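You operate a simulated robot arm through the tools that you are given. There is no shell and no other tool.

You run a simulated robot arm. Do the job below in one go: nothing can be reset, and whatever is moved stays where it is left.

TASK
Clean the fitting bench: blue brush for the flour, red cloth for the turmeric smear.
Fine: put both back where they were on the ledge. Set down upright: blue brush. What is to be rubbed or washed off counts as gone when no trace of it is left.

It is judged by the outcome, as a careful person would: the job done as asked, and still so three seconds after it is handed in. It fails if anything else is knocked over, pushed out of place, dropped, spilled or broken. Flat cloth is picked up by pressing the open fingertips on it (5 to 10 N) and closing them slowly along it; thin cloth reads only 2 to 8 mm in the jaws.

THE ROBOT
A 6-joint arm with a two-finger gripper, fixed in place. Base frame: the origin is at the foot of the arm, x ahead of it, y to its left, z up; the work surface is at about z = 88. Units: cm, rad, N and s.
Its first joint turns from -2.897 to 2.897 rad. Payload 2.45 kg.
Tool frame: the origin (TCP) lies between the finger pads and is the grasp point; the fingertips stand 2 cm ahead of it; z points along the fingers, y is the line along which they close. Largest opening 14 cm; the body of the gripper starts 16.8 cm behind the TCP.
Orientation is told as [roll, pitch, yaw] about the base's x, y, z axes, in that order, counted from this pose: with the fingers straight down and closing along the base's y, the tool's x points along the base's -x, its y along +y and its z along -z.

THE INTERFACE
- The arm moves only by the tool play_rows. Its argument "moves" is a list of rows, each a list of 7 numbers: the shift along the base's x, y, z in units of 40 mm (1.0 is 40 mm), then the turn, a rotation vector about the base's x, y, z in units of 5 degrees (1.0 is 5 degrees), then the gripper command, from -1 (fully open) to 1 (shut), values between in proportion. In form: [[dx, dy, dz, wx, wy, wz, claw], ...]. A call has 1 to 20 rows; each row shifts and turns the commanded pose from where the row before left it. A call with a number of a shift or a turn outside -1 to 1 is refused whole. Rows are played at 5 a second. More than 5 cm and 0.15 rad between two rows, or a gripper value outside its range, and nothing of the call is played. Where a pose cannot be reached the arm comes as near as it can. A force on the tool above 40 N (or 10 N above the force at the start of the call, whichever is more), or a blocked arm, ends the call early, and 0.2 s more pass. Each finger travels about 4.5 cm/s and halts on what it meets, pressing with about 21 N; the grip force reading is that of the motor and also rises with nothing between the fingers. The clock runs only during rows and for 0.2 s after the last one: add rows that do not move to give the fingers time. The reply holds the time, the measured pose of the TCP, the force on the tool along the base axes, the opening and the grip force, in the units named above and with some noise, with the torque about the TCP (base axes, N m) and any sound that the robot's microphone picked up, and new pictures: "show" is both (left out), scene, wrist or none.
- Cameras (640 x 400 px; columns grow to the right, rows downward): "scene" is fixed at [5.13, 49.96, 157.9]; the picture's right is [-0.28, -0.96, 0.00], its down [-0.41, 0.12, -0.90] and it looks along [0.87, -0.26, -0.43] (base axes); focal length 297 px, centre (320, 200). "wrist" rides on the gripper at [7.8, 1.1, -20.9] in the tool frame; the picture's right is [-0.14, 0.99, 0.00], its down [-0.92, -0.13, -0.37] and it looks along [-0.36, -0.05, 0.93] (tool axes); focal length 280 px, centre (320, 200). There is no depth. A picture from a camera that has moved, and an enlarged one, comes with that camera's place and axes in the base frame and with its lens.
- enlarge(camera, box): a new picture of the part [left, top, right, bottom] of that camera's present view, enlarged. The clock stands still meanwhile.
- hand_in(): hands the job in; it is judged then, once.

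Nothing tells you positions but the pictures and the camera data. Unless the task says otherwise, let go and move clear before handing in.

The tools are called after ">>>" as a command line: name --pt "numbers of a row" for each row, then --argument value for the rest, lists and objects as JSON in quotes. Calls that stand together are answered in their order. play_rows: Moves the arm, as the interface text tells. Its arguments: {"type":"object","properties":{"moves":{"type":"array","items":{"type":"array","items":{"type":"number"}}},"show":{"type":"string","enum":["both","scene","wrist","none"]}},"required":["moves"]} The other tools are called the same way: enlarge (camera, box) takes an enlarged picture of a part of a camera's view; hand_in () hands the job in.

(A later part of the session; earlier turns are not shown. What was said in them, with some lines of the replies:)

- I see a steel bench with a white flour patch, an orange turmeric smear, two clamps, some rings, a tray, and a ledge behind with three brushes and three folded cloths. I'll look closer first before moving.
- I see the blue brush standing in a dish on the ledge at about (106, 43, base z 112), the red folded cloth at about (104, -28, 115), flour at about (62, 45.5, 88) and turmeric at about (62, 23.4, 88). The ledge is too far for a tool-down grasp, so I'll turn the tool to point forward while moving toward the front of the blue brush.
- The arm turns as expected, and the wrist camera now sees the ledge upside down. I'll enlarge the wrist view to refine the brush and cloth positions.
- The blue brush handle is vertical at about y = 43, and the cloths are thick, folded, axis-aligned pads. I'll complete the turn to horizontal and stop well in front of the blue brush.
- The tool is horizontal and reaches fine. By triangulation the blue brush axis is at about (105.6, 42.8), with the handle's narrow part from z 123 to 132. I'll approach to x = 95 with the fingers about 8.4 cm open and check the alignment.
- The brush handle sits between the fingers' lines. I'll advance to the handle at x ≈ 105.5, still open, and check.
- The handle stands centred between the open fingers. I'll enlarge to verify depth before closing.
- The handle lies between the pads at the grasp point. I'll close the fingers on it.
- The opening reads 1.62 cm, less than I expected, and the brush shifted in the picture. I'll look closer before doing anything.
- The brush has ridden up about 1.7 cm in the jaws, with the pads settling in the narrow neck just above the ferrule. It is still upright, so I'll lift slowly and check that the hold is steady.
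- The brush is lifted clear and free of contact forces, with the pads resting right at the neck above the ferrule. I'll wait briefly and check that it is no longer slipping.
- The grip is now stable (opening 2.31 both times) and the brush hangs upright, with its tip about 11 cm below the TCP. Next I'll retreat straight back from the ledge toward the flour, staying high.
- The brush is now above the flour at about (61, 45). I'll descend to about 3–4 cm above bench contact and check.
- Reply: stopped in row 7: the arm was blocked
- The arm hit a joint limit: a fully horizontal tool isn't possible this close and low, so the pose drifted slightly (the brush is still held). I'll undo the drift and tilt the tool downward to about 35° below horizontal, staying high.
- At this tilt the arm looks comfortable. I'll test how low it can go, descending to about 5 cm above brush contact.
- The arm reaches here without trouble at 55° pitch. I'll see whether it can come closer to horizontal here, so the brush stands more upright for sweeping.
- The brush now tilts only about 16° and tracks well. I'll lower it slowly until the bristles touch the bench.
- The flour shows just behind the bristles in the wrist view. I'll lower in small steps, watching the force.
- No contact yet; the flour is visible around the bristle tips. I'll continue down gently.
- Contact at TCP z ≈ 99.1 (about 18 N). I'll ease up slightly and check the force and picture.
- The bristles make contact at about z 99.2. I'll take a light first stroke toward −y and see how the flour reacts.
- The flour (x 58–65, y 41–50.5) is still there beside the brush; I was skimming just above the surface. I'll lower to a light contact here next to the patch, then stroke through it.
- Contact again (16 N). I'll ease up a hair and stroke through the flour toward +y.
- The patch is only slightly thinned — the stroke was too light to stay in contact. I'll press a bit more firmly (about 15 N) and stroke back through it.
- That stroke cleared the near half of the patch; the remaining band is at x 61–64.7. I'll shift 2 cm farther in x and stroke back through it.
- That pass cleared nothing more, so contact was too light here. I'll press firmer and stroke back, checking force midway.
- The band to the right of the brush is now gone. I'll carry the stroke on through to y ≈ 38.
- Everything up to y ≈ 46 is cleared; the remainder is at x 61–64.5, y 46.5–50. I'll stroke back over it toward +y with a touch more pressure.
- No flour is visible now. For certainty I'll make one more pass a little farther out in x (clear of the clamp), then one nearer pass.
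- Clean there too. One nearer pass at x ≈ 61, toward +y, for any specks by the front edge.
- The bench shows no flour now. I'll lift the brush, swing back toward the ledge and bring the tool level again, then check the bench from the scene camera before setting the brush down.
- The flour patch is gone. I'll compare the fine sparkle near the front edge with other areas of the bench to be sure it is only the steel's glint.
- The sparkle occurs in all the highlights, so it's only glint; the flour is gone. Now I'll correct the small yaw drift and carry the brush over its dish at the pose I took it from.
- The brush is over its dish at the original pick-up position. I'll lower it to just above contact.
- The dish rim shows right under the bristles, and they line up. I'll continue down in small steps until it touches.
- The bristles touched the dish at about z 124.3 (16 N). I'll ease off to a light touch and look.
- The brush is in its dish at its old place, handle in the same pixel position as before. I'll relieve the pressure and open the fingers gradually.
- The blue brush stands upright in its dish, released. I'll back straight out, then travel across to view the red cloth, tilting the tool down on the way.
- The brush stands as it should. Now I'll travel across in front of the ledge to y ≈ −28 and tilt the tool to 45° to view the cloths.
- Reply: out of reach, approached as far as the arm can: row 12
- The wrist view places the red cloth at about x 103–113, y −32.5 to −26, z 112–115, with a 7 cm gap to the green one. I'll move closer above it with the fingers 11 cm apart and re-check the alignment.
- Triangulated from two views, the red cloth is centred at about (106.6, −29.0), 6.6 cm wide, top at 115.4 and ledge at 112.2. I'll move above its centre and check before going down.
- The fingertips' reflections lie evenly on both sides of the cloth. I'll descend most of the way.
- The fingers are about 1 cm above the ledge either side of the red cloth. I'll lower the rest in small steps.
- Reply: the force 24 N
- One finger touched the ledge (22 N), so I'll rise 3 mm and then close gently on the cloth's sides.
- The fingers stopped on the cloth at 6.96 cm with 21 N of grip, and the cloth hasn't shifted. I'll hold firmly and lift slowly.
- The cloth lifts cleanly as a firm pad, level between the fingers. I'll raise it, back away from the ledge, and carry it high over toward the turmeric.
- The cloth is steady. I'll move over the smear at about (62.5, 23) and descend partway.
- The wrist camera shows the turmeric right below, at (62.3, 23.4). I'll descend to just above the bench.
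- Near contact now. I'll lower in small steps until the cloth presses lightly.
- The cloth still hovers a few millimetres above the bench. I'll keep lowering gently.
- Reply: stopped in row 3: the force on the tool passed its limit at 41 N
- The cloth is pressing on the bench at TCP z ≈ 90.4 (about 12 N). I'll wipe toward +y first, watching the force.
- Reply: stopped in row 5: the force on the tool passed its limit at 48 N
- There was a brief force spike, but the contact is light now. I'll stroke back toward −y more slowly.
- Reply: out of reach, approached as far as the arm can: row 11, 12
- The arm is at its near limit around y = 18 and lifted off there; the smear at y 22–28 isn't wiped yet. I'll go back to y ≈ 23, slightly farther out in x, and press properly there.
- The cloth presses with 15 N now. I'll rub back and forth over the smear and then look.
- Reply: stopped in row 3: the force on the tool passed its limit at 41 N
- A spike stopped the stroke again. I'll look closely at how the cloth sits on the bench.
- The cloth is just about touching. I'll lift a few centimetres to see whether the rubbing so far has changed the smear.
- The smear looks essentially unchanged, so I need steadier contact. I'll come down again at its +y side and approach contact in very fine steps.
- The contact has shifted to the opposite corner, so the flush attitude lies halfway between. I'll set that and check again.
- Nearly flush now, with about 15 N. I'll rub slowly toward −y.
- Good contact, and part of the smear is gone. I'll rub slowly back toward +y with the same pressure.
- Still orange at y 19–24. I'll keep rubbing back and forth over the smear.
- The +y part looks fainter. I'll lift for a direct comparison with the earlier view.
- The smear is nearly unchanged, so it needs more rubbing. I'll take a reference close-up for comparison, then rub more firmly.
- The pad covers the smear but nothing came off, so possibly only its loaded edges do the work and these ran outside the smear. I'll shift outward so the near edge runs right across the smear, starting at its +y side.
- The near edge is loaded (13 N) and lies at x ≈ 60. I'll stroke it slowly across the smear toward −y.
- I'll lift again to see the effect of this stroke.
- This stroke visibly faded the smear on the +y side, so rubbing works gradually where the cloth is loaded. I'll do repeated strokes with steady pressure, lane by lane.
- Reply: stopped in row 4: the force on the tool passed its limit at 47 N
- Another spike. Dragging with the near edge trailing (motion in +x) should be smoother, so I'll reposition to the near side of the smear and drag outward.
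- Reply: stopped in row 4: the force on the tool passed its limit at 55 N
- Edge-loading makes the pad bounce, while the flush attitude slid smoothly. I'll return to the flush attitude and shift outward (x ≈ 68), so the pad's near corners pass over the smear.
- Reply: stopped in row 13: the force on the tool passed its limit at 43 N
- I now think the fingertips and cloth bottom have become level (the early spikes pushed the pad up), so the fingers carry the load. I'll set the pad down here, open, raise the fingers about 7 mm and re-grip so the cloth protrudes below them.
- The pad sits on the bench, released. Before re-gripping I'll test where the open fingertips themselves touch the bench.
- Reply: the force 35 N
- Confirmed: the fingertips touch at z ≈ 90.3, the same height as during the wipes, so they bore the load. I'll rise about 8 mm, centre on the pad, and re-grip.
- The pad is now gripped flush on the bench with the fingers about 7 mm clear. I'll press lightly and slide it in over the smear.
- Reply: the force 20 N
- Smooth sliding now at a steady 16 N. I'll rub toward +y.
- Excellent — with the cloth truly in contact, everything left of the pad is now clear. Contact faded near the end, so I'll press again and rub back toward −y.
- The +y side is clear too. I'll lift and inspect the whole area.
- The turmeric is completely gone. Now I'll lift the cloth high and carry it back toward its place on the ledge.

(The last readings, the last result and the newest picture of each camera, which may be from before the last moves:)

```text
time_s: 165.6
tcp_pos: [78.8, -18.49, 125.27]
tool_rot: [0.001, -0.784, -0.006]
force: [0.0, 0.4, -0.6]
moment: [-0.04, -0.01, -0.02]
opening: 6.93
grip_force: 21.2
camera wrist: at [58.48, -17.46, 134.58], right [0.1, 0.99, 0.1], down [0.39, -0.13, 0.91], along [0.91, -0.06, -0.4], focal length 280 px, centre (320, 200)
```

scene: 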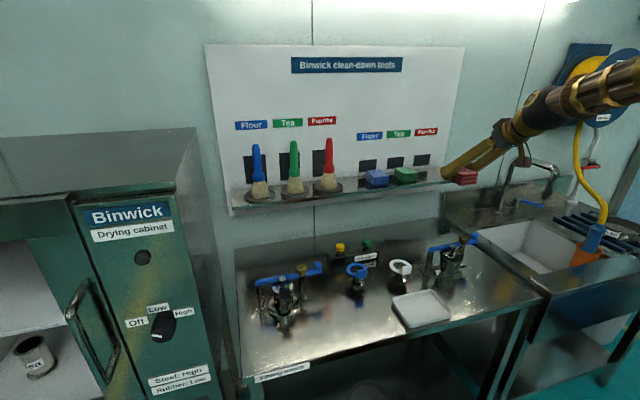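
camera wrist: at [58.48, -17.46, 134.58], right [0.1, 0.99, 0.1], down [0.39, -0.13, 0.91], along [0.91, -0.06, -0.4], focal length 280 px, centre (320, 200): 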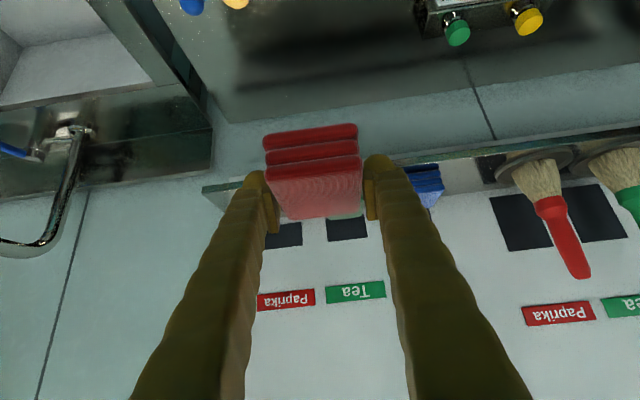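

I'll move across to y = −29.1 and then in above the cloth's place.

>>> play_rows --pt "0.2 -0.5 0 0 0 0 1" --pt "0.3 -0.7 0 0 0 0 1" --pt "0.3 -0.7 0 0 0 0 1" --pt "0.3 -0.5 0 0 0 0 1" --pt "0.5 -0.25 0 0 0 0 1" --pt "0.6 0 0 0 0 0 1" --pt "0.6 0 0 0 0 0 1" --pt "0.6 0 0 0 0 0 1" --pt "0.6 0 0 0 0 0 1" --pt "0.6 0 -0.1 0 0 0 1" --pt "0.6 0 -0.2 0 0 0 1" --pt "0.6 0 -0.2 0 0 0 1" --pt "0.5 0 -0.2 0 0 0 1" --pt "0.39 0 -0.2 0 0 0 1" --pt "0 0 0 0 0 0 1" --pt "0 0 0 0 0 0 1" --show "both"

>>> enlarge --camera "scene" --box '[340, 110, 480, 200]'

>>> enlarge --camera "wrist" --box '[200, 0, 460, 240]'

```text
time_s: 169.0
tcp_pos: [105.5, -29.2, 121.83]
tool_rot: [0.002, -0.783, -0.008]
force: [-0.4, -0.5, -1.0]
moment: [0.05, -0.01, 0.0]
opening: 6.95
grip_force: 20.9
camera wrist: at [85.3, -28.1, 131.02], right [0.1, 0.99, 0.1], down [0.39, -0.13, 0.91], along [0.91, -0.06, -0.4], focal length 280 px, centre (320, 200)
```

scene: 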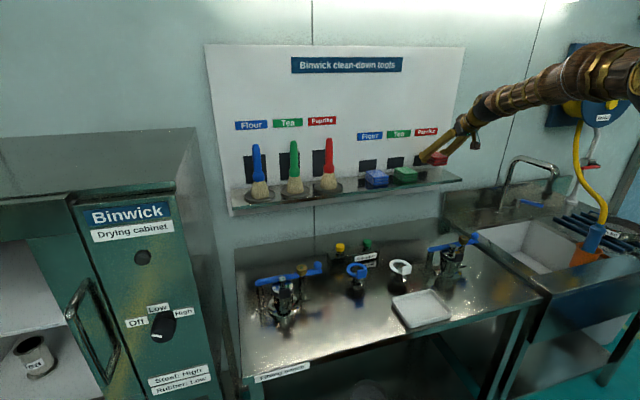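
wrist: 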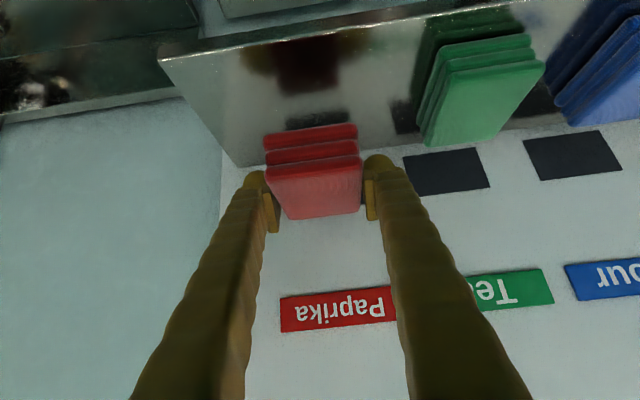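

```text
4.44 times, centred on (410, 155) of scene
camera zoom: at [5.13, 49.96, 157.9], right [-0.28, -0.96, 0.0], down [-0.41, 0.12, -0.9], along [0.87, -0.26, -0.43], focal length 1322 px, centre (-80, 400)
```

zoom: 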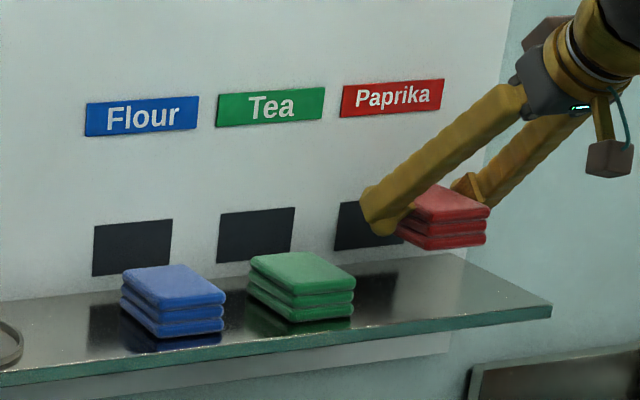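

```text
1.67 times, centred on (330, 120) of wrist
camera zoom: at [85.3, -28.1, 131.02], right [0.1, 0.99, 0.1], down [0.39, -0.13, 0.91], along [0.91, -0.06, -0.4], focal length 467 px, centre (303, 333)
```

zoom: 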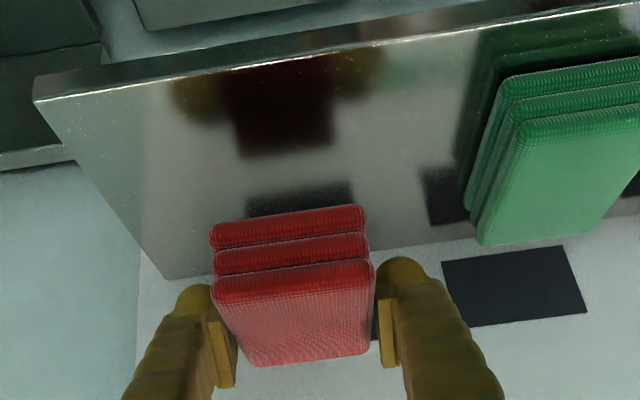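

Above its place. I'll lower to just above the ledge.

>>> play_rows --pt "0 0.02 -0.3 0 0 0 1" --pt "0 0 -0.3 0 0 0 1" --pt "0 0 -0.3 0 0 0 1" --pt "0 0 -0.2 0 0 0 1" --pt "0 0 -0.1 0 0 0 1" --pt "0 0 0 0 0 0 1" --show "both"

>>> enlarge --camera "scene" --box '[370, 130, 470, 200]'

>>> enlarge --camera "wrist" --box '[200, 60, 460, 260]'

```text
time_s: 170.4
tcp_pos: [105.51, -28.98, 116.96]
tool_rot: [0.003, -0.783, -0.007]
force: [-0.4, -0.2, 0.3]
moment: [0.01, 0.0, -0.01]
opening: 6.94
grip_force: 20.8
camera wrist: at [85.26, -27.92, 126.19], right [0.1, 0.99, 0.1], down [0.39, -0.13, 0.91], along [0.91, -0.06, -0.4], focal length 280 px, centre (320, 200)
```

scene: 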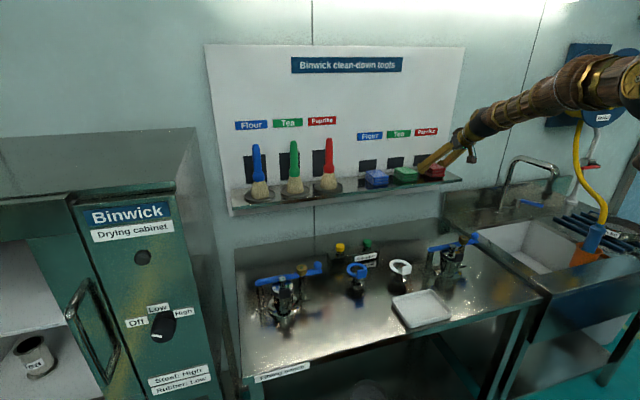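
wrist: 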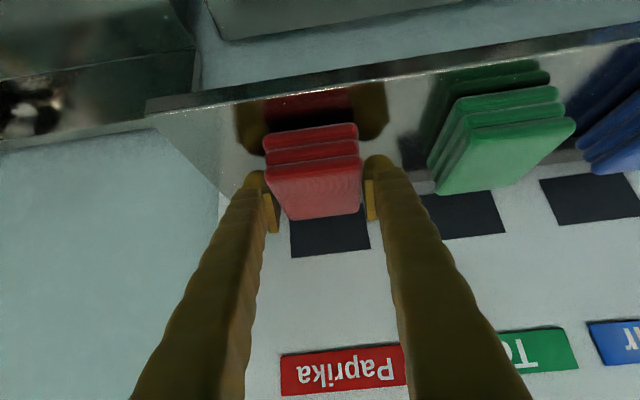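

```text
5.71 times, centred on (420, 165) of scene
camera zoom: at [5.13, 49.96, 157.9], right [-0.28, -0.96, 0.0], down [-0.41, 0.12, -0.9], along [0.87, -0.26, -0.43], focal length 1700 px, centre (-251, 400)
```

zoom: 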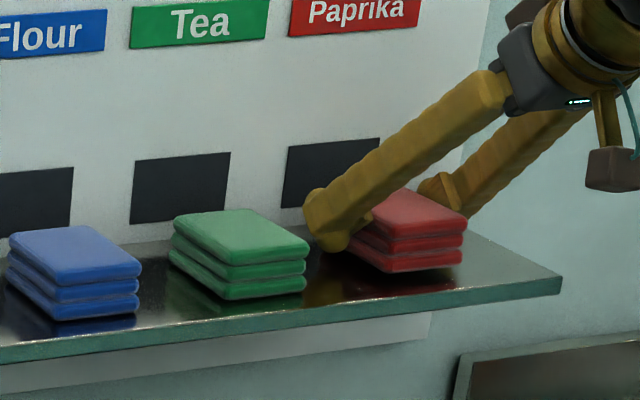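

```text
2.00 times, centred on (330, 160) of wrist
camera zoom: at [85.26, -27.92, 126.19], right [0.1, 0.99, 0.1], down [0.39, -0.13, 0.91], along [0.91, -0.06, -0.4], focal length 561 px, centre (300, 280)
```

zoom: 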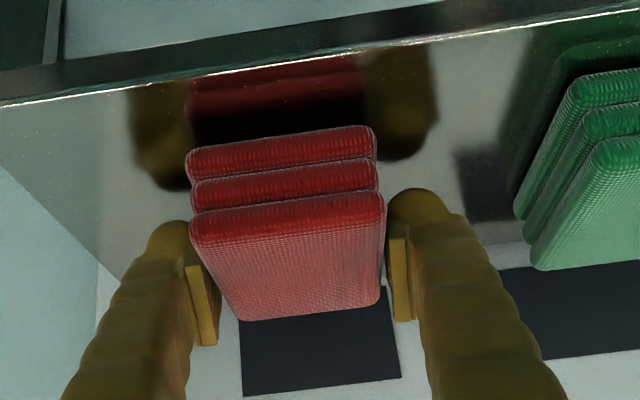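

It lines up with its old footprint. I'll lower in small steps until it touches the ledge.

>>> play_rows --pt "0 0 -0.08 0 0 0 1" --pt "0 0 -0.05 0 0 0 1" --pt "0 0 0 0 0 0 1" --show "none"

>>> play_rows --pt "0 0 -0.03 0 0 0 1" --pt "0 0 0 0 0 0 1" --show "none"

```text
time_s: 171.2
tcp_pos: [105.72, -29.01, 116.49]
tool_rot: [0.002, -0.784, -0.007]
force: [-0.5, 0.2, 1.1]
moment: [-0.06, -0.1, 0.03]
opening: 6.94
grip_force: 20.7
```

```text
time_s: 171.8
tcp_pos: [105.62, -29.03, 116.47]
tool_rot: [0.002, -0.785, -0.007]
force: [1.0, -0.7, 13.6]
moment: [0.02, 0.37, 0.03]
opening: 6.95
grip_force: 21.4
```

The cloth is resting on the ledge (13.6 N). I'll compare its position with the original pictures before letting go.

>>> enlarge --camera "scene" --box '[340, 110, 480, 200]'

>>> enlarge --camera "scene" --box '[370, 130, 470, 200]'

>>> enlarge --camera "wrist" --box '[200, 60, 460, 260]'

```text
4.44 times, centred on (410, 155) of scene
camera zoom: at [5.13, 49.96, 157.9], right [-0.28, -0.96, 0.0], down [-0.41, 0.12, -0.9], along [0.87, -0.26, -0.43], focal length 1322 px, centre (-80, 400)
```

zoom: 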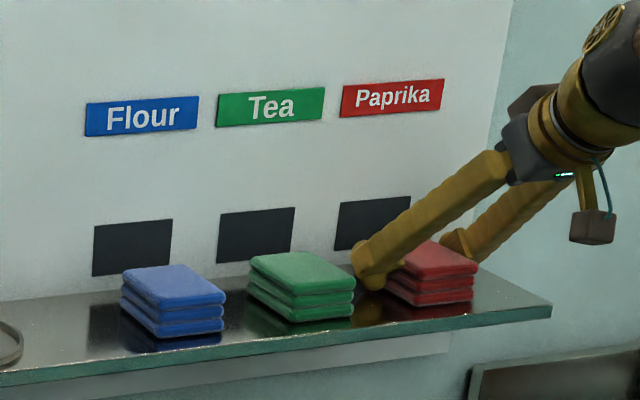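

```text
5.71 times, centred on (420, 165) of scene
camera zoom: at [5.13, 49.96, 157.9], right [-0.28, -0.96, 0.0], down [-0.41, 0.12, -0.9], along [0.87, -0.26, -0.43], focal length 1700 px, centre (-251, 400)
```

zoom: 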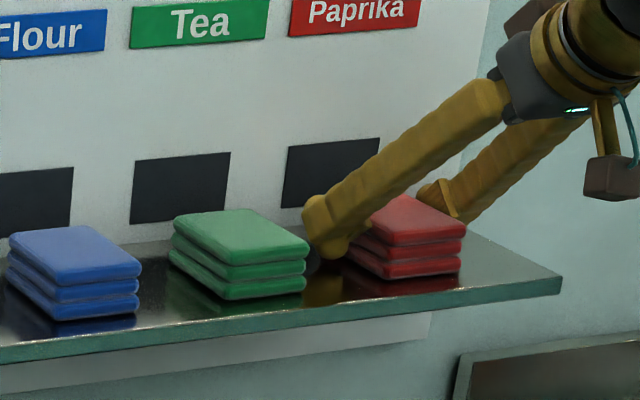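

```text
2.00 times, centred on (330, 160) of wrist
camera zoom: at [85.27, -27.93, 125.65], right [0.1, 0.99, 0.1], down [0.39, -0.13, 0.91], along [0.92, -0.06, -0.4], focal length 561 px, centre (300, 280)
```

zoom: 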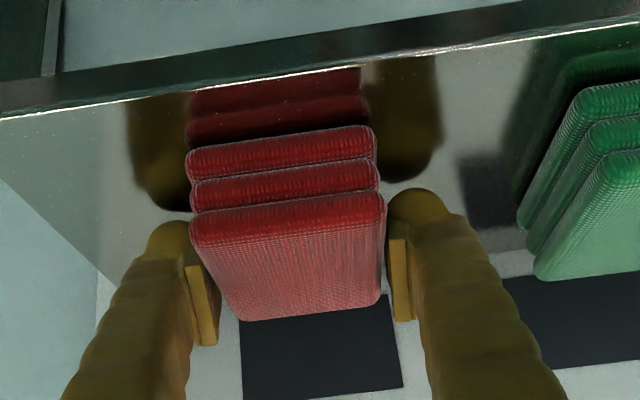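

It matches its original position to within about 2 mm. I'll ease the pressure and open the fingers slowly.

>>> play_rows --pt "0 0 0.015 0 0 0 1" --pt "0 0 0 0 0 0 0.2" --pt "0 0 0 0 0 0 0" --pt "0 0 0 0 0 0 -0.05" --pt "0 0 0 0 0 0 -0.12" --pt "0 0 0 0 0 0 -0.2" --pt "0 0 0 0 0 0 -0.3" --pt "0 0 0 0 0 0 -0.4" --pt "0 0 0 0 0 0 -0.5" --pt "0 0 0 0 0 0 -0.5" --show "wrist"

>>> enlarge --camera "wrist" --box '[200, 60, 460, 260]'

```text
time_s: 174.0
tcp_pos: [105.64, -29.03, 116.38]
tool_rot: [0.001, -0.783, -0.006]
force: [-0.5, 0.7, 0.1]
moment: [0.01, 0.0, 0.01]
opening: 10.48
grip_force: 0.1
camera wrist: at [85.28, -27.93, 125.62], right [0.1, 0.99, 0.1], down [0.39, -0.13, 0.91], along [0.91, -0.06, -0.4], focal length 280 px, centre (320, 200)
```

wrist: 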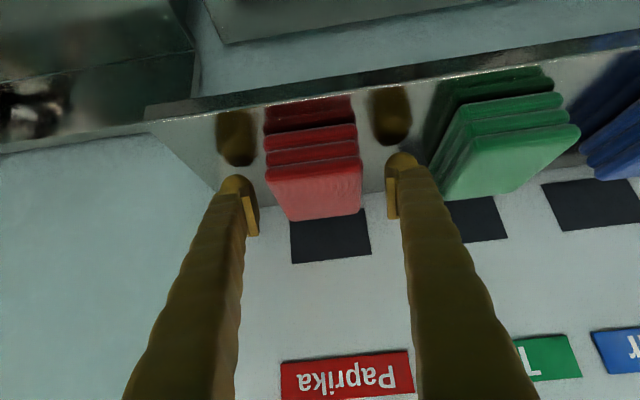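

```text
2.00 times, centred on (330, 160) of wrist
camera zoom: at [85.28, -27.93, 125.62], right [0.1, 0.99, 0.1], down [0.39, -0.13, 0.91], along [0.91, -0.06, -0.4], focal length 561 px, centre (300, 280)
```

zoom: 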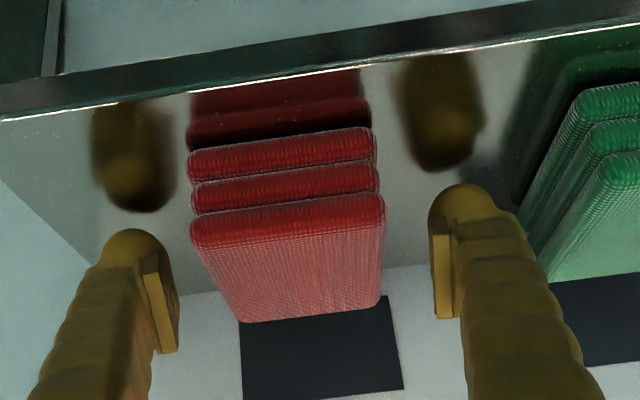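

The cloth is released and in place, with clearance on both sides. I'll rise straight up, back away, and take a final look.

>>> play_rows --pt "0 0 0.2 0 0 0 -0.5" --pt "0 0 0.4 0 0 0 -0.5" --pt "0 0 0.5 0 0 0 -0.5" --pt "0 0 0.5 0 0 0 -0.5" --pt "-0.4 0 0.3 0 0 0 -0.5" --pt "-0.7 0 0.2 0 0 0 -0.5" --pt "-0.8 0 0 0 0 0 -0.5" --pt "-0.8 0 0 0 0 0 -0.5" --pt "-0.8 0 0 0 0 0 -0.5" --pt "-0.8 0 0 0 0 0 -0.5" --pt "-0.8 0 0 0 0 0 -0.5" --pt "-0.5 0 0 0 0 0 -0.5" --pt "0 0 0 0 0 0 -0.5" --show "both"

>>> enlarge --camera "scene" --box '[340, 110, 480, 200]'

>>> enlarge --camera "scene" --box '[230, 130, 450, 210]'

>>> enlarge --camera "scene" --box '[230, 220, 550, 400]'

```text
time_s: 176.8
tcp_pos: [83.17, -28.94, 124.77]
tool_rot: [0.002, -0.786, -0.007]
force: [-0.6, 0.3, 0.7]
moment: [0.01, -0.02, 0.0]
opening: 10.51
grip_force: 0.1
camera wrist: at [62.82, -27.94, 134.01], right [0.1, 0.99, 0.1], down [0.39, -0.13, 0.91], along [0.91, -0.06, -0.4], focal length 280 px, centre (320, 200)
```

scene: 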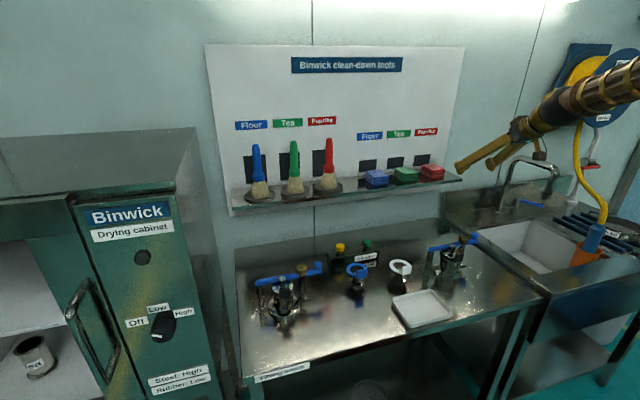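
wrist: 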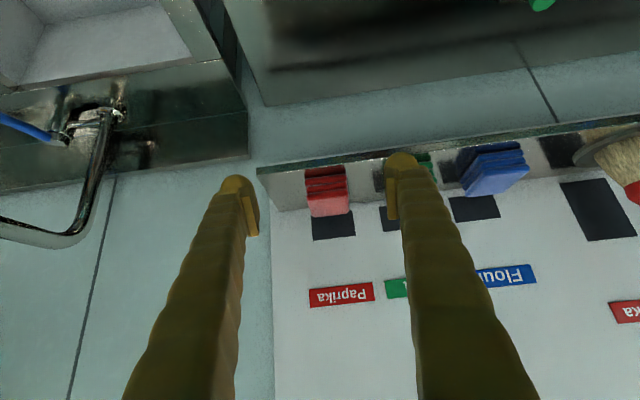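

```text
4.44 times, centred on (410, 155) of scene
camera zoom: at [5.13, 49.96, 157.9], right [-0.28, -0.96, 0.0], down [-0.41, 0.12, -0.9], along [0.87, -0.26, -0.43], focal length 1322 px, centre (-80, 400)
```

zoom: 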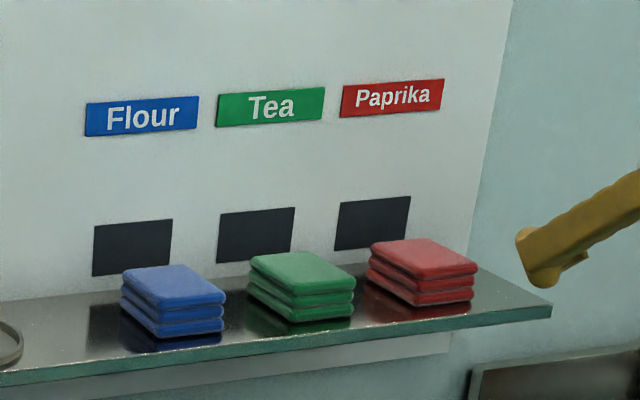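

```text
2.91 times, centred on (340, 170) of scene
camera zoom: at [5.13, 49.96, 157.9], right [-0.28, -0.96, 0.0], down [-0.41, 0.12, -0.9], along [0.87, -0.26, -0.43], focal length 865 px, centre (262, 287)
```

zoom: 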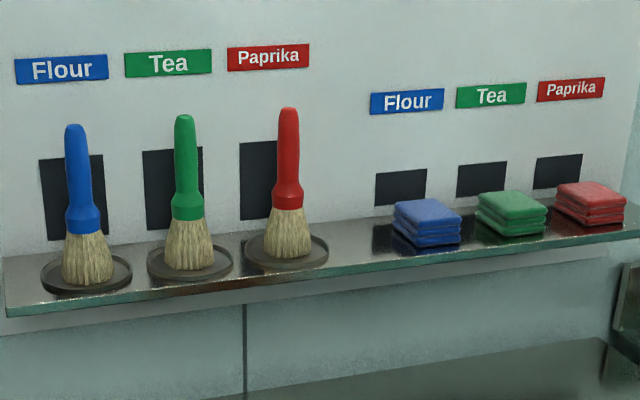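

```text
2.00 times, centred on (390, 310) of scene
camera zoom: at [5.13, 49.96, 157.9], right [-0.28, -0.96, 0.0], down [-0.41, 0.12, -0.9], along [0.87, -0.26, -0.43], focal length 595 px, centre (180, -20)
```

zoom: 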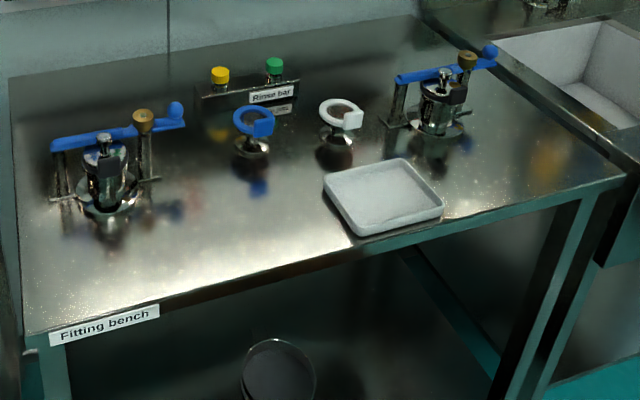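

Both tools are back where they were: the blue brush is upright in its dish and the red cloth is on its spot. The bench shows no flour or turmeric, nothing else has moved, and the arm is clear, so I'll check the flour area once more and then hand in.

>>> enlarge --camera "scene" --box '[238, 315, 338, 385]'

```text
5.71 times, centred on (288, 350) of scene
camera zoom: at [5.13, 49.96, 157.9], right [-0.28, -0.96, 0.0], down [-0.41, 0.12, -0.9], along [0.87, -0.26, -0.43], focal length 1700 px, centre (503, -657)
```

zoom: 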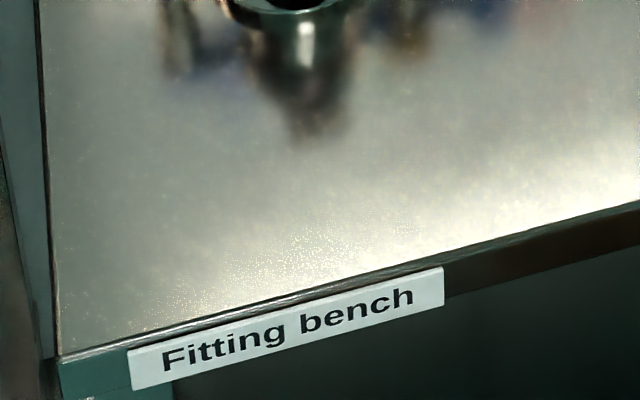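

The area is bare steel; the fine sparkle shifts with the light, so it's only glint. Handing in now.

>>> hand_in

```text
The job is handed in.
```

I've cleaned the fitting bench and handed the job in. I could see no flour or turmeric left on it.

- **Flour:** I swept it with the blue brush. The brush is back on the ledge, upright in its dish.
- **Turmeric:** I rubbed it off with the red cloth. The first wipes did nothing because the fingertips were carrying the pressure. I re-gripped the cloth so it stuck out below the fingers, and after that the smear came off completely.
- **Putting back:** Both tools look to be within about 2–3 mm of where they started, judging from the pictures.
- **Everything else:** In the last views nothing else had moved or tipped over. The gripper was empty and the arm was clear of the bench and ledge.

Fine sparkle still shows near the front edge of the bench. It moves with the light and appears in other bright patches too, so I took it to be glint off the steel, not flour.
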